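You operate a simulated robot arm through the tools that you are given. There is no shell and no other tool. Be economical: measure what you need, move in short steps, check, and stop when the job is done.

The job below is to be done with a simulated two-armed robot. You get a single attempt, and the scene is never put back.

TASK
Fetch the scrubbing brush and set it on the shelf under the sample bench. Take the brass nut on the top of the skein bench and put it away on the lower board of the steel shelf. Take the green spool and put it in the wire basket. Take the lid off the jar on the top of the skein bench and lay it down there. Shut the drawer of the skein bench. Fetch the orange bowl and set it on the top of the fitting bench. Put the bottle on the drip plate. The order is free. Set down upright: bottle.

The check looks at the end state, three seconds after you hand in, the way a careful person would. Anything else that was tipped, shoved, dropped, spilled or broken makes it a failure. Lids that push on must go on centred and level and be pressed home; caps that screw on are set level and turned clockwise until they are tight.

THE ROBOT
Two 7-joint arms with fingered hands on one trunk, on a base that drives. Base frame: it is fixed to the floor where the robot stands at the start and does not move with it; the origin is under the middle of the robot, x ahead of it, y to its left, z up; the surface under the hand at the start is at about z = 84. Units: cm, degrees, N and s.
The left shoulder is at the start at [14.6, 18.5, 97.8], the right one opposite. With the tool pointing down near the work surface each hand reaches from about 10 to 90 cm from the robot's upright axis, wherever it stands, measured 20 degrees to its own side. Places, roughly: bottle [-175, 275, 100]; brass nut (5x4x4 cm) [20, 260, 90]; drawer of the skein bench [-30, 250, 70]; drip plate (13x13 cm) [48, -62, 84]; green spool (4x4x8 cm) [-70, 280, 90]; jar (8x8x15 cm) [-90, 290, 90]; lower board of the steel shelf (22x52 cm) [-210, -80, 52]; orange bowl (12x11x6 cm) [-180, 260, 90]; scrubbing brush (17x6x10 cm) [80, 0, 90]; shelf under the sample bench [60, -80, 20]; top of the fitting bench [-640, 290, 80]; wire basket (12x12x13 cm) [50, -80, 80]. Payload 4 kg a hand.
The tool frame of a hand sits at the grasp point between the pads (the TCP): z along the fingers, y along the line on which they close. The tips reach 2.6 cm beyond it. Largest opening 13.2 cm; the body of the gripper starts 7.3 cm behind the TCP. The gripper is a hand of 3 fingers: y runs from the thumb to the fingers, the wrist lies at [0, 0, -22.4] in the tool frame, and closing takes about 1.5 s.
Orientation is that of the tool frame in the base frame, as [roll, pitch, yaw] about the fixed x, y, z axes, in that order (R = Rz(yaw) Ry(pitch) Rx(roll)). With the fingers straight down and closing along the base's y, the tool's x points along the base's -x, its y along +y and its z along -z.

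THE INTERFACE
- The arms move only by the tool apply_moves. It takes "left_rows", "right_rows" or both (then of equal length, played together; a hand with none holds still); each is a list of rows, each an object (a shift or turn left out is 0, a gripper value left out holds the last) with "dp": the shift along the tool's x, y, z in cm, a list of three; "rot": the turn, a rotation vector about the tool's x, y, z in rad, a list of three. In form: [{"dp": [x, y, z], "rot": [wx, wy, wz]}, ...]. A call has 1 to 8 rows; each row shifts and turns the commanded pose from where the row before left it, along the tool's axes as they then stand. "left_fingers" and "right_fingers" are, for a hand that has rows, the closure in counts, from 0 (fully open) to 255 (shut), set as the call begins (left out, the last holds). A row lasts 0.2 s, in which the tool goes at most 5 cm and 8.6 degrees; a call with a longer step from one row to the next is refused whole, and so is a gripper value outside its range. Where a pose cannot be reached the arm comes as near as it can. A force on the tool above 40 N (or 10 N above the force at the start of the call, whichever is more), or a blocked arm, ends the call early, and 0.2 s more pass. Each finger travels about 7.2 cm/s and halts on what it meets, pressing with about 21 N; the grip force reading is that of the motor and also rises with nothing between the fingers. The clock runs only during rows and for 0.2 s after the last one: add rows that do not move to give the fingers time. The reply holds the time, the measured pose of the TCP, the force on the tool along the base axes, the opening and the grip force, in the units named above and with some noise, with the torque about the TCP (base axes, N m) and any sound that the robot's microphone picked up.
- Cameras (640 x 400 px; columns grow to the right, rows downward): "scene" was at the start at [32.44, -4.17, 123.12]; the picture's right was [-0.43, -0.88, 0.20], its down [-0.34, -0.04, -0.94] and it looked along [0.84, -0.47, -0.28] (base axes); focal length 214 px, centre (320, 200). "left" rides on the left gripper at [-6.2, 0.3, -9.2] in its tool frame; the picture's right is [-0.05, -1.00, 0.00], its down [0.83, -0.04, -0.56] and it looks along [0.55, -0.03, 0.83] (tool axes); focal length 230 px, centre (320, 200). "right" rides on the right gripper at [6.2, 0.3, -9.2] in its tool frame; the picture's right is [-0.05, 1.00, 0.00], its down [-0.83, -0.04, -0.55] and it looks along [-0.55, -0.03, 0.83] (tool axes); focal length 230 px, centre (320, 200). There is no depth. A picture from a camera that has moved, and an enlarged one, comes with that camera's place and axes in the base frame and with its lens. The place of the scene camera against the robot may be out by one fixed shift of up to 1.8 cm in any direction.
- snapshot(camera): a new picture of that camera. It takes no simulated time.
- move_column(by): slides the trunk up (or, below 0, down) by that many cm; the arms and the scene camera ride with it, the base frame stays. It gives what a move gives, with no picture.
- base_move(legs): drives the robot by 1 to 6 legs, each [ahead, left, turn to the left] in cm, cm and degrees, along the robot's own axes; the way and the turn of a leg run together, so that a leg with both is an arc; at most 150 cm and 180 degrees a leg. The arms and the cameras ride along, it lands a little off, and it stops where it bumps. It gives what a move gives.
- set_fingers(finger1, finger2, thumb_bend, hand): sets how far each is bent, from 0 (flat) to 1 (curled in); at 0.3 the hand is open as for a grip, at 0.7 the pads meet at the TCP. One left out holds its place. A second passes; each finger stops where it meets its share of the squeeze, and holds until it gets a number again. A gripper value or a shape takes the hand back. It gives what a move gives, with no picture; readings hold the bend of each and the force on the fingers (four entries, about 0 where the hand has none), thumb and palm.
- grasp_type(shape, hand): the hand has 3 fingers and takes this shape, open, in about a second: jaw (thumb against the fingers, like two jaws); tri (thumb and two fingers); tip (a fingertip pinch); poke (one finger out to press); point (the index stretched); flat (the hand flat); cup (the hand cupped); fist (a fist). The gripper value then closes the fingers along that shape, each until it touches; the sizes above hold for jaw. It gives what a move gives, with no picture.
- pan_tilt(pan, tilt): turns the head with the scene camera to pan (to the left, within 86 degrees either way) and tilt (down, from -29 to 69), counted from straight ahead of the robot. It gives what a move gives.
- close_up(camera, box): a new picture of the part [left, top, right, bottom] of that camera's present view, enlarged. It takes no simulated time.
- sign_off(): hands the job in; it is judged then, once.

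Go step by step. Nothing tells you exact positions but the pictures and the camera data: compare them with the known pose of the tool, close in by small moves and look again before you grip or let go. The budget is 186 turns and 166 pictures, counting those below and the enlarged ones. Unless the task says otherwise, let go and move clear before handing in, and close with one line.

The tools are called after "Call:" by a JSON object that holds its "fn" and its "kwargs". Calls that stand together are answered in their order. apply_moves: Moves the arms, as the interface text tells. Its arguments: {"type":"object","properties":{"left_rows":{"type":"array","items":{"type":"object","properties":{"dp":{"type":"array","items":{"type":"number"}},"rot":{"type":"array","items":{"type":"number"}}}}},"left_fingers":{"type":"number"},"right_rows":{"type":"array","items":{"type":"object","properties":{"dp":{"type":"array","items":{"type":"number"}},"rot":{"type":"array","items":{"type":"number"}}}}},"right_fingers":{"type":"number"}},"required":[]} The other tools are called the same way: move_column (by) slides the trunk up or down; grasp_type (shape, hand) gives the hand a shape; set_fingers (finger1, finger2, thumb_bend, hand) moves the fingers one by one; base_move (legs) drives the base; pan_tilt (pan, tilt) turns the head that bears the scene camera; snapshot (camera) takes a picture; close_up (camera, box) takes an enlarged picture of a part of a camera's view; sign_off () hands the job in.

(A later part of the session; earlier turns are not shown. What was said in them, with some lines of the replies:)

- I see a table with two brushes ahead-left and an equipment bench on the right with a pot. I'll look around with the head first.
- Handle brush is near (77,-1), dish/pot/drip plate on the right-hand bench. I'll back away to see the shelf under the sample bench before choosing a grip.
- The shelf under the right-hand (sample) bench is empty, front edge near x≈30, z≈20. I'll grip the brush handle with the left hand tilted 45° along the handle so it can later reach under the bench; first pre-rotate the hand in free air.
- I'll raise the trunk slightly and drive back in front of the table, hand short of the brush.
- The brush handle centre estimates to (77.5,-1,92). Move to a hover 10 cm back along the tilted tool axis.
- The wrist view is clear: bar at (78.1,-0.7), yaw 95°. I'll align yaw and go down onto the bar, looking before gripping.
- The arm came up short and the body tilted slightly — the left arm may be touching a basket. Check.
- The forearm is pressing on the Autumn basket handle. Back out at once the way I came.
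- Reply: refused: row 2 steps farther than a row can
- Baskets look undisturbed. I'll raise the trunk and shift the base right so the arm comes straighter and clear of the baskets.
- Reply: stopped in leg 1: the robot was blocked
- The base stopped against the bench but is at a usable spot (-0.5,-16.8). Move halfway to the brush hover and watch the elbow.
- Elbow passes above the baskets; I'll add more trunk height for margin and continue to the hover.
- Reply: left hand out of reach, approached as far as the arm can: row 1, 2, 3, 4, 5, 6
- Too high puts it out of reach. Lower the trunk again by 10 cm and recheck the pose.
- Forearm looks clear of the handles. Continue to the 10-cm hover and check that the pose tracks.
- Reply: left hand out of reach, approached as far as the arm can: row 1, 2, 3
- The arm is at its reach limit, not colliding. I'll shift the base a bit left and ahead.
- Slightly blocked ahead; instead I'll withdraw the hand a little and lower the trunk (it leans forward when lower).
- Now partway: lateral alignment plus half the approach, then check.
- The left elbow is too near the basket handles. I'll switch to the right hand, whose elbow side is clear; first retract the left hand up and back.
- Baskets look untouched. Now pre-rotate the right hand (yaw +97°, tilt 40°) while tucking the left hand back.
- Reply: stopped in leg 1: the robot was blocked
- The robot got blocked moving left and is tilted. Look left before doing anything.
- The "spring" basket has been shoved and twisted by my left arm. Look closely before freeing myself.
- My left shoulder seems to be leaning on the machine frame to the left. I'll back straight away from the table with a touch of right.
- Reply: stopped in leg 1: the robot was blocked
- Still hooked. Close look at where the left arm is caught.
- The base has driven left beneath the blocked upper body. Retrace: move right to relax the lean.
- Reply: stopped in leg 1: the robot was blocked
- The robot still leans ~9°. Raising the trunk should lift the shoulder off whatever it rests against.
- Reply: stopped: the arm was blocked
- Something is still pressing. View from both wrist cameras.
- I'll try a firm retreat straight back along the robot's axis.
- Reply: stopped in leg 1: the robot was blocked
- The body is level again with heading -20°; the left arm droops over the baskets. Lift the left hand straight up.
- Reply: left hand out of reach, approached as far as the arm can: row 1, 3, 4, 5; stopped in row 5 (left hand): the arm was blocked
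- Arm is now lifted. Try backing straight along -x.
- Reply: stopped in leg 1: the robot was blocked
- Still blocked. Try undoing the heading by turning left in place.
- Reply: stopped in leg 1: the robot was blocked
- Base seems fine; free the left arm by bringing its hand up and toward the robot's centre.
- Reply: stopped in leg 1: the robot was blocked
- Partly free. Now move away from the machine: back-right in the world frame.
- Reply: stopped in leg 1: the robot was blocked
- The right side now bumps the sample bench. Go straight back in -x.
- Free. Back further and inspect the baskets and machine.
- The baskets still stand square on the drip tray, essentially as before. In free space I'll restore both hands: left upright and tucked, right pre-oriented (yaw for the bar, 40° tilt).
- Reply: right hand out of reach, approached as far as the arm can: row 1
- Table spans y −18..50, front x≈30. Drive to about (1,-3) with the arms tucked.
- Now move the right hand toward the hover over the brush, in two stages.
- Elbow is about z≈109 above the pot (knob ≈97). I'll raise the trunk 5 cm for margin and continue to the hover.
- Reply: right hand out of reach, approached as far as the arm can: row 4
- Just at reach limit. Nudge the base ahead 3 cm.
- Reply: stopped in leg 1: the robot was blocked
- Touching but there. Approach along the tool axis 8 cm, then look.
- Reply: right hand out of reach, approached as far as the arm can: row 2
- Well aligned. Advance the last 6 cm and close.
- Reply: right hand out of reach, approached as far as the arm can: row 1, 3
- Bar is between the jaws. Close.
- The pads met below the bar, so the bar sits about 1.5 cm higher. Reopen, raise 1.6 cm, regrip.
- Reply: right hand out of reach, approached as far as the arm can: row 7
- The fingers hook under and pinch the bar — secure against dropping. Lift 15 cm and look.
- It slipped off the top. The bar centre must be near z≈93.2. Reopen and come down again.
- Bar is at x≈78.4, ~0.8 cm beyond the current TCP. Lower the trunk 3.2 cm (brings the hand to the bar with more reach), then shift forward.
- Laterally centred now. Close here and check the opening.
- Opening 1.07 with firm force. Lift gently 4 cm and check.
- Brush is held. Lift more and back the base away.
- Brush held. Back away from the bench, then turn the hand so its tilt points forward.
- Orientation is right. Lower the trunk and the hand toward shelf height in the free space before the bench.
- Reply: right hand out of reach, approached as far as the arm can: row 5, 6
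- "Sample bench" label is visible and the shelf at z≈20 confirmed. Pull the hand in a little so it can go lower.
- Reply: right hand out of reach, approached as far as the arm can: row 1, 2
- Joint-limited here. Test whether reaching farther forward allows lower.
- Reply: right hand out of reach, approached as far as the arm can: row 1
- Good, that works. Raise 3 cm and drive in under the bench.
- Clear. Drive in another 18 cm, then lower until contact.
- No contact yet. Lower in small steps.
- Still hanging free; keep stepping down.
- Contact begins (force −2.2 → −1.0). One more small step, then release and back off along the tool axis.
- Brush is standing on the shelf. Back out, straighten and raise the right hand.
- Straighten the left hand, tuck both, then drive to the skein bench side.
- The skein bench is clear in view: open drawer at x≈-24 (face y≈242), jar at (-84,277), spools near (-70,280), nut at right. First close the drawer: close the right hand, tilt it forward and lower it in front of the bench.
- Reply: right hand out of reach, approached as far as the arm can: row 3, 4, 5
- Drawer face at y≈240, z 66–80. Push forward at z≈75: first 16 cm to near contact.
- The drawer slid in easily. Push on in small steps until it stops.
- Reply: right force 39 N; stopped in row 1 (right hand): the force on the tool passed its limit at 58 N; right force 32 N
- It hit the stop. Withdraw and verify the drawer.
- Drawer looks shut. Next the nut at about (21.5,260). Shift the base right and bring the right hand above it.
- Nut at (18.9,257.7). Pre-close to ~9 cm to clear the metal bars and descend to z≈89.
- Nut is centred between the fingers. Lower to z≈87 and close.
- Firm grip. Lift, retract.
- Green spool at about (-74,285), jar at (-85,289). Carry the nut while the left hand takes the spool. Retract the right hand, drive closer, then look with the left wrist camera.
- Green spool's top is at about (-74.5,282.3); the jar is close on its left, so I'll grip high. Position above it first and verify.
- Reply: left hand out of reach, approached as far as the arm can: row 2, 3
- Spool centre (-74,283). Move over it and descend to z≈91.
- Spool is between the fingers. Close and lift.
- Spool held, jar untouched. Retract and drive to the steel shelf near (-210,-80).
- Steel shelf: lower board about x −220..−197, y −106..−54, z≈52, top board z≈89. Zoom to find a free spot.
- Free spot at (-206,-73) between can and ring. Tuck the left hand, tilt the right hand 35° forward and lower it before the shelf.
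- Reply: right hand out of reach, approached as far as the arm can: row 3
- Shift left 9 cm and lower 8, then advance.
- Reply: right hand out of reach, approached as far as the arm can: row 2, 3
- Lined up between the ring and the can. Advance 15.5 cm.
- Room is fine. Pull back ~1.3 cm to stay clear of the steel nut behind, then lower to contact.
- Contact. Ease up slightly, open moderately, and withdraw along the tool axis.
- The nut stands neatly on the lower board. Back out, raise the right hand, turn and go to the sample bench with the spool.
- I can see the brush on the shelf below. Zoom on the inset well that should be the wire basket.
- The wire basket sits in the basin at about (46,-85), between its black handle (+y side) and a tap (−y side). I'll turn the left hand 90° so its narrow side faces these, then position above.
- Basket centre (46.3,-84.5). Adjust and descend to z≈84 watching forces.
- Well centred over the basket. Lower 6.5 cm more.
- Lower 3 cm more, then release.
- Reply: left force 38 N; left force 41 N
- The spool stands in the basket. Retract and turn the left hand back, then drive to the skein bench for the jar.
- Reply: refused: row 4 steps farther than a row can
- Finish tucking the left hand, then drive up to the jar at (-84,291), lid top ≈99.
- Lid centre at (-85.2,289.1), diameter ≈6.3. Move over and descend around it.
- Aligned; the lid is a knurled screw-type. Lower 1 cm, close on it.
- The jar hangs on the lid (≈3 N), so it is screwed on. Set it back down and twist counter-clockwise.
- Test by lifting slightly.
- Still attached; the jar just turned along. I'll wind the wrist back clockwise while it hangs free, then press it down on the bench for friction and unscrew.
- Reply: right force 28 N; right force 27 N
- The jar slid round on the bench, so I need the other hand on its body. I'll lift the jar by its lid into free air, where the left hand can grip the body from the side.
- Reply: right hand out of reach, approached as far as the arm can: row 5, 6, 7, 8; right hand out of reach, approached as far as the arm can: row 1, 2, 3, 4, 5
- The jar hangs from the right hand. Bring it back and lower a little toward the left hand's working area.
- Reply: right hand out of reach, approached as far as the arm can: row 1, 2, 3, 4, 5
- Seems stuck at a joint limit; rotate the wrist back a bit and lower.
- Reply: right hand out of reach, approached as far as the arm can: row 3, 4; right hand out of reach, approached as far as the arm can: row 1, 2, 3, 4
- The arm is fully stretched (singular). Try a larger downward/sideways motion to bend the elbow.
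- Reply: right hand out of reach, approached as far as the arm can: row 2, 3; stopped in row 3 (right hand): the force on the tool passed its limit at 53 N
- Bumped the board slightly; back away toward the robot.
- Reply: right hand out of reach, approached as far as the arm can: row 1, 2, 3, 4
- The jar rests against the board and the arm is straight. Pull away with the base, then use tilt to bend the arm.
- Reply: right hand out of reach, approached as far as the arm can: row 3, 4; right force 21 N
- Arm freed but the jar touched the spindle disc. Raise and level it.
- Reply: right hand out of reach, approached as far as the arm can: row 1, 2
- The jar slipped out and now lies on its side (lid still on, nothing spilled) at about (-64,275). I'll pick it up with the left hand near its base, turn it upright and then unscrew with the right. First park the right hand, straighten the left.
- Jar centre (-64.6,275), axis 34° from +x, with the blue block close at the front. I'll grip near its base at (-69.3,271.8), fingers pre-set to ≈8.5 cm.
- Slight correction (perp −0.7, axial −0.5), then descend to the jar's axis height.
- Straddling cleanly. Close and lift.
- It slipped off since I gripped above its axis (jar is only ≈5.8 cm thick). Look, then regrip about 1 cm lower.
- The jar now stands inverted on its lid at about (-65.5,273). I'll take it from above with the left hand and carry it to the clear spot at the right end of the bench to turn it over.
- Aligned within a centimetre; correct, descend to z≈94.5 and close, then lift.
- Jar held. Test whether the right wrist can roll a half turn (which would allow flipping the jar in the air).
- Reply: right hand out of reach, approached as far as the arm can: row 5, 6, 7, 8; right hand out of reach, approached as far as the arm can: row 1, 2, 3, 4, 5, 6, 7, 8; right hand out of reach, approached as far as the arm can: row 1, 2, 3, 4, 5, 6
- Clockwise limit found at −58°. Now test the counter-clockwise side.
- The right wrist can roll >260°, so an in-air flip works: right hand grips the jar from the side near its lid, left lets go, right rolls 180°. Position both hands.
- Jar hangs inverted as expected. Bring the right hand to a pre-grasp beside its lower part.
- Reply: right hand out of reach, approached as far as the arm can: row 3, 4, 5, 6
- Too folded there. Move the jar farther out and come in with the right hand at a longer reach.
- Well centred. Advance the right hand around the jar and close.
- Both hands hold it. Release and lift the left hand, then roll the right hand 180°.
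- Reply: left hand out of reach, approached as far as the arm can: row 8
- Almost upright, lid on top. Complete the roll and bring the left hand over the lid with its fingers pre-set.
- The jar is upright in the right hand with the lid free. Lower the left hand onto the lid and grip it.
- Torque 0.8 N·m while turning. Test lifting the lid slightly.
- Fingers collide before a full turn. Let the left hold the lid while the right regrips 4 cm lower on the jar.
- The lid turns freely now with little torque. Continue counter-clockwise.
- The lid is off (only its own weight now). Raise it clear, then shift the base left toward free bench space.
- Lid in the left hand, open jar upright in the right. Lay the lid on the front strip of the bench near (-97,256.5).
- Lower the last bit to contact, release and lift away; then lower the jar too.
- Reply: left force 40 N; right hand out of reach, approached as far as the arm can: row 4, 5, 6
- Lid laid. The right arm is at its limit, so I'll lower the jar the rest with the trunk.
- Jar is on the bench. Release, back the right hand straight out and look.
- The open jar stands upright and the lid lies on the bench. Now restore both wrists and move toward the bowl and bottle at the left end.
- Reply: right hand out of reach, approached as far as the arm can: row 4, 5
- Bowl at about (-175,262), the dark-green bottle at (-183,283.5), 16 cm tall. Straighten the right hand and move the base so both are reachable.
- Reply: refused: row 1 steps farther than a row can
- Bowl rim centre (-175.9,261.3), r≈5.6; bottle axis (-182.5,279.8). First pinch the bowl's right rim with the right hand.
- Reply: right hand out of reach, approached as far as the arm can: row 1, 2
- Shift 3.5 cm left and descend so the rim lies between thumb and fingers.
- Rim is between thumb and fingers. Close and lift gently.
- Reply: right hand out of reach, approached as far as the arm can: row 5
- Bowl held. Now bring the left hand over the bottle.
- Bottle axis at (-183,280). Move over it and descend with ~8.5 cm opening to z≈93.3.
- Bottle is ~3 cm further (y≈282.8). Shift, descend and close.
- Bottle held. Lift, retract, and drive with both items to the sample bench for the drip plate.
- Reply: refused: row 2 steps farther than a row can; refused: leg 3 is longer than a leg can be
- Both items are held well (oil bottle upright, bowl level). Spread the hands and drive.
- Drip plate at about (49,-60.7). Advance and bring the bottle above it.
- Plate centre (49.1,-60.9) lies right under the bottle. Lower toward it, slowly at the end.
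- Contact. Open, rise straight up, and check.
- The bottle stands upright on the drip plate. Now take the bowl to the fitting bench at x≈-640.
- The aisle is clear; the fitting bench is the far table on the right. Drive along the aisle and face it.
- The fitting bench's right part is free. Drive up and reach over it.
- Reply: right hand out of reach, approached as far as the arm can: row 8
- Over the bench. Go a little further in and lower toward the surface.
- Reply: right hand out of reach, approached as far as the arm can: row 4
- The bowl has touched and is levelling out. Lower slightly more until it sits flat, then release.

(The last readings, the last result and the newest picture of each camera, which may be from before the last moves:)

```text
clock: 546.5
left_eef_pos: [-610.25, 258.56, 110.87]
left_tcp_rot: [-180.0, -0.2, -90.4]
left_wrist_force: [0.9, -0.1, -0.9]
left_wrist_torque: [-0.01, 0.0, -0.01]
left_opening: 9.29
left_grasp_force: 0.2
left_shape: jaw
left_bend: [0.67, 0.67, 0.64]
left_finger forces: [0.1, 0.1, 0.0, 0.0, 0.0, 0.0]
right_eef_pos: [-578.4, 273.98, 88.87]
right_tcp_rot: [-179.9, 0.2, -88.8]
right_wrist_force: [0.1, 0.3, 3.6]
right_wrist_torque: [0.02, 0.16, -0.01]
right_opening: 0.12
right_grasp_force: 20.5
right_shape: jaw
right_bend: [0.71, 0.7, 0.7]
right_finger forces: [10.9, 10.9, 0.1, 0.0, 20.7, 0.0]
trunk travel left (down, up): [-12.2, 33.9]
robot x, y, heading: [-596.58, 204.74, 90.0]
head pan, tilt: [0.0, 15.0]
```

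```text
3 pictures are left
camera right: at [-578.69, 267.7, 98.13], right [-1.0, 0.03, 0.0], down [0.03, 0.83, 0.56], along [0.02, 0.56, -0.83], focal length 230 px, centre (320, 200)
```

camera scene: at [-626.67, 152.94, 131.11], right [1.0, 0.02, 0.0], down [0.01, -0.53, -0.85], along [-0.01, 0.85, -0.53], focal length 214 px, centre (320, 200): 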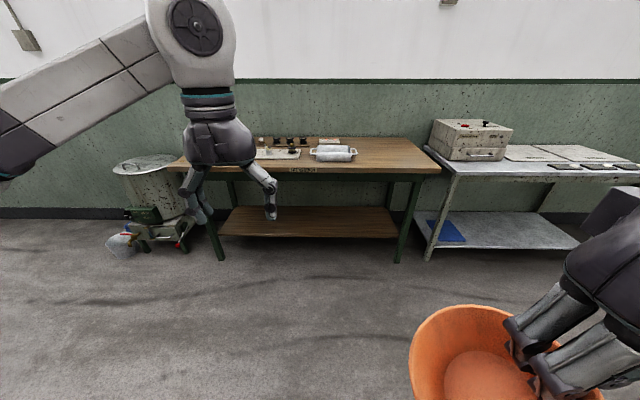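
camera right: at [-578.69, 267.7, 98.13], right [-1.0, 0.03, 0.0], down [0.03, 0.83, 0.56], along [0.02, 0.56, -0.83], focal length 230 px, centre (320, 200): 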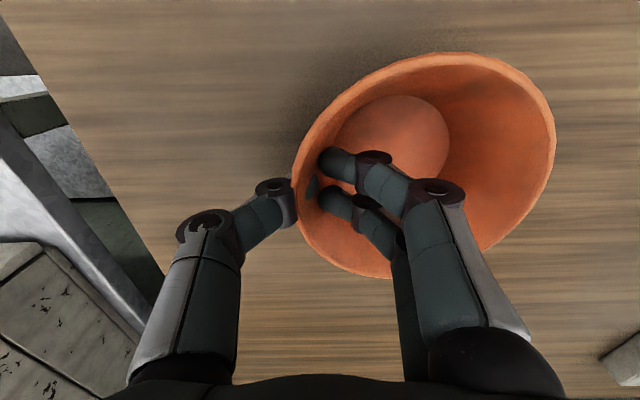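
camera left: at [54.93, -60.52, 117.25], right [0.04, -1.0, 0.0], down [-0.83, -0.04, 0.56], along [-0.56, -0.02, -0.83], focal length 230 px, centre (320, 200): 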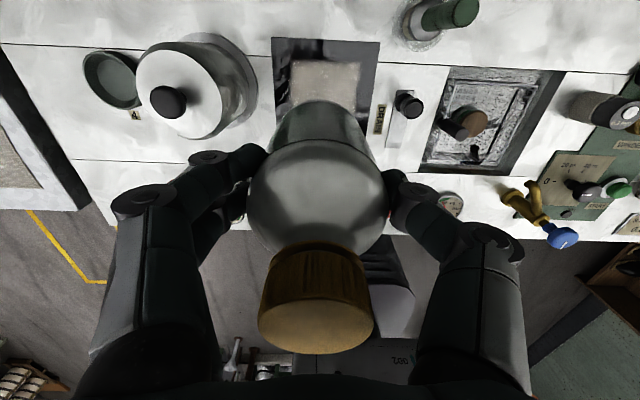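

Still slightly tilted; lower a bit more, then open and withdraw.

Call:
{"fn": "apply_moves", "kwargs": {"right_rows": [{"dp": [0, 0, 0.5]}, {"dp": [0, 0, 0]}]}}

Call:
{"fn": "apply_moves", "kwargs": {"right_rows": [{"dp": [0, 0, 0.4]}, {"dp": [0, 0, 0]}]}}

Call:
{"fn": "apply_moves", "kwargs": {"right_fingers": 150, "right_rows": [{"dp": [0, 0, 0]}, {"dp": [0, 0, 0]}, {"dp": [0, 0, 0]}, {"dp": [0, 0, 0]}, {"dp": [0, 0, 0]}]}}

Call:
{"fn": "apply_moves", "kwargs": {"right_rows": [{"dp": [0, 0, -2]}, {"dp": [0, 0, -4]}, {"dp": [0, 0, -4]}, {"dp": [0, 0, -4]}, {"dp": [3, 0, -2]}, {"dp": [4, 0, 0]}]}}

Call:
{"fn": "snapshot", "kwargs": {"camera": "scene"}}

```text
clock: 547.0
left_eef_pos: [-610.29, 258.33, 111.11]
left_tcp_rot: [180.0, 0.0, -90.5]
left_wrist_force: [1.0, 0.2, -0.1]
left_wrist_torque: [-0.03, -0.01, -0.01]
left_opening: 9.26
left_grasp_force: 0.0
left_shape: jaw
left_bend: [0.67, 0.67, 0.64]
left_finger forces: [0.1, 0.1, 0.1, 0.1, 0.0, 0.0]
right_eef_pos: [-578.53, 273.94, 88.83]
right_tcp_rot: [179.9, 0.5, -88.8]
right_wrist_force: [0.6, 0.9, 21.2]
right_wrist_torque: [0.0, 0.26, 0.0]
right_opening: 0.17
right_grasp_force: 21.5
right_shape: jaw
right_bend: [0.72, 0.71, 0.7]
right_finger forces: [15.2, 14.5, 0.0, 0.0, 21.7, 0.0]
trunk travel left (down, up): [-12.2, 33.9]
robot x, y, heading: [-596.68, 204.35, 90.2]
head pan, tilt: [0.0, 15.0]
```

```text
clock: 547.6
left_eef_pos: [-610.43, 258.42, 111.19]
left_tcp_rot: [179.9, 0.0, -90.5]
left_wrist_force: [-0.4, -0.1, -0.2]
left_wrist_torque: [-0.05, 0.01, -0.05]
left_opening: 9.32
left_grasp_force: 0.1
left_shape: jaw
left_bend: [0.67, 0.67, 0.64]
left_finger forces: [0.0, 0.0, 0.0, 0.0, 0.1, 0.0]
right_eef_pos: [-578.74, 274.0, 88.52]
right_tcp_rot: [179.9, 0.5, -88.7]
right_wrist_force: [-0.7, 2.1, 28.8]
right_wrist_torque: [0.01, 0.31, -0.01]
right_opening: 0.32
right_grasp_force: 21.4
right_shape: jaw
right_bend: [0.72, 0.71, 0.71]
right_finger forces: [16.1, 17.7, 0.0, 0.0, 21.5, 0.1]
trunk travel left (down, up): [-12.2, 33.9]
robot x, y, heading: [-596.96, 205.1, 89.7]
head pan, tilt: [0.0, 15.0]
```

```text
clock: 548.9
left_eef_pos: [-610.34, 258.6, 110.92]
left_tcp_rot: [-180.0, -0.2, -90.5]
left_wrist_force: [-0.2, -0.6, 0.1]
left_wrist_torque: [-0.06, -0.01, 0.01]
left_opening: 9.3
left_grasp_force: 0.1
left_shape: jaw
left_bend: [0.67, 0.67, 0.64]
left_finger forces: [0.0, 0.0, 0.0, 0.0, 0.1, 0.1]
right_eef_pos: [-578.43, 273.96, 88.15]
right_tcp_rot: [-179.9, 0.2, -88.6]
right_wrist_force: [-0.1, 0.4, 0.5]
right_wrist_torque: [0.0, 0.0, -0.02]
right_opening: 5.39
right_grasp_force: 0.0
right_shape: jaw
right_bend: [0.73, 0.73, 0.7]
right_finger forces: [0.0, 0.0, 0.0, 0.1, 0.0, 0.0]
trunk travel left (down, up): [-12.2, 33.9]
robot x, y, heading: [-596.77, 204.6, 90.0]
head pan, tilt: [0.0, 15.0]
```

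```text
clock: 550.2
left_eef_pos: [-610.28, 258.45, 111.07]
left_tcp_rot: [-180.0, -0.1, -90.5]
left_wrist_force: [1.1, 0.3, -0.4]
left_wrist_torque: [0.04, -0.01, -0.02]
left_opening: 9.26
left_grasp_force: 0.0
left_shape: jaw
left_bend: [0.67, 0.67, 0.64]
left_finger forces: [0.1, 0.1, 0.0, 0.0, 0.0, 0.1]
right_eef_pos: [-577.47, 266.77, 103.99]
right_tcp_rot: [180.0, 0.2, -88.8]
right_wrist_force: [-0.1, 0.0, 0.8]
right_wrist_torque: [0.01, 0.01, 0.0]
right_opening: 5.4
right_grasp_force: 0.0
right_shape: jaw
right_bend: [0.73, 0.73, 0.7]
right_finger forces: [0.0, 0.0, 0.0, 0.1, 0.1, 0.0]
right hand out of reach, approached as far as the arm can: row 4
trunk travel left (down, up): [-12.2, 33.9]
robot x, y, heading: [-596.5, 204.72, 90.1]
head pan, tilt: [0.0, 15.0]
```

```text
2 pictures are left
camera scene: at [-596.28, 229.63, 131.14], right [1.0, 0.0, 0.0], down [0.0, -0.53, -0.85], along [0.0, 0.85, -0.53], focal length 214 px, centre (320, 200)
```

scene: 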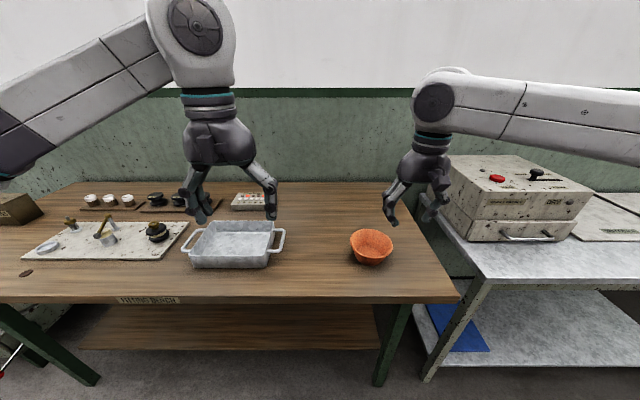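

The bowl sits level on the fitting bench. Back the base clear, then hand in.

Call:
{"fn": "base_move", "kwargs": {"legs": [[-50, 0, 0]]}}

Call:
{"fn": "sign_off", "kwargs": {}}

```text
clock: 553.2
left_eef_pos: [-610.07, 208.47, 110.93]
left_tcp_rot: [179.9, -0.2, -90.7]
left_wrist_force: [0.3, 0.1, -0.9]
left_wrist_torque: [0.04, 0.03, -0.02]
left_opening: 9.29
left_grasp_force: 0.0
left_shape: jaw
left_bend: [0.67, 0.67, 0.64]
left_finger forces: [0.0, 0.0, 0.0, 0.0, 0.0, 0.0]
right_eef_pos: [-577.29, 216.75, 103.98]
right_tcp_rot: [180.0, 0.1, -89.0]
right_wrist_force: [0.1, 0.0, 0.5]
right_wrist_torque: [0.02, 0.01, -0.01]
right_opening: 5.4
right_grasp_force: 0.1
right_shape: jaw
right_bend: [0.73, 0.73, 0.7]
right_finger forces: [0.0, 0.0, 0.0, 0.0, 0.1, 0.0]
trunk travel left (down, up): [-12.2, 33.9]
robot x, y, heading: [-596.68, 154.63, 89.9]
head pan, tilt: [0.0, 15.0]
```

```text
The job is handed in.
```

All seven jobs were done and handed in, but two mishaps may fail the check: my left arm shoved the spring basket, which I never put back, and the jar fell on its side (lid on, nothing seen spilled) and now stands a few centimetres from its old spot.
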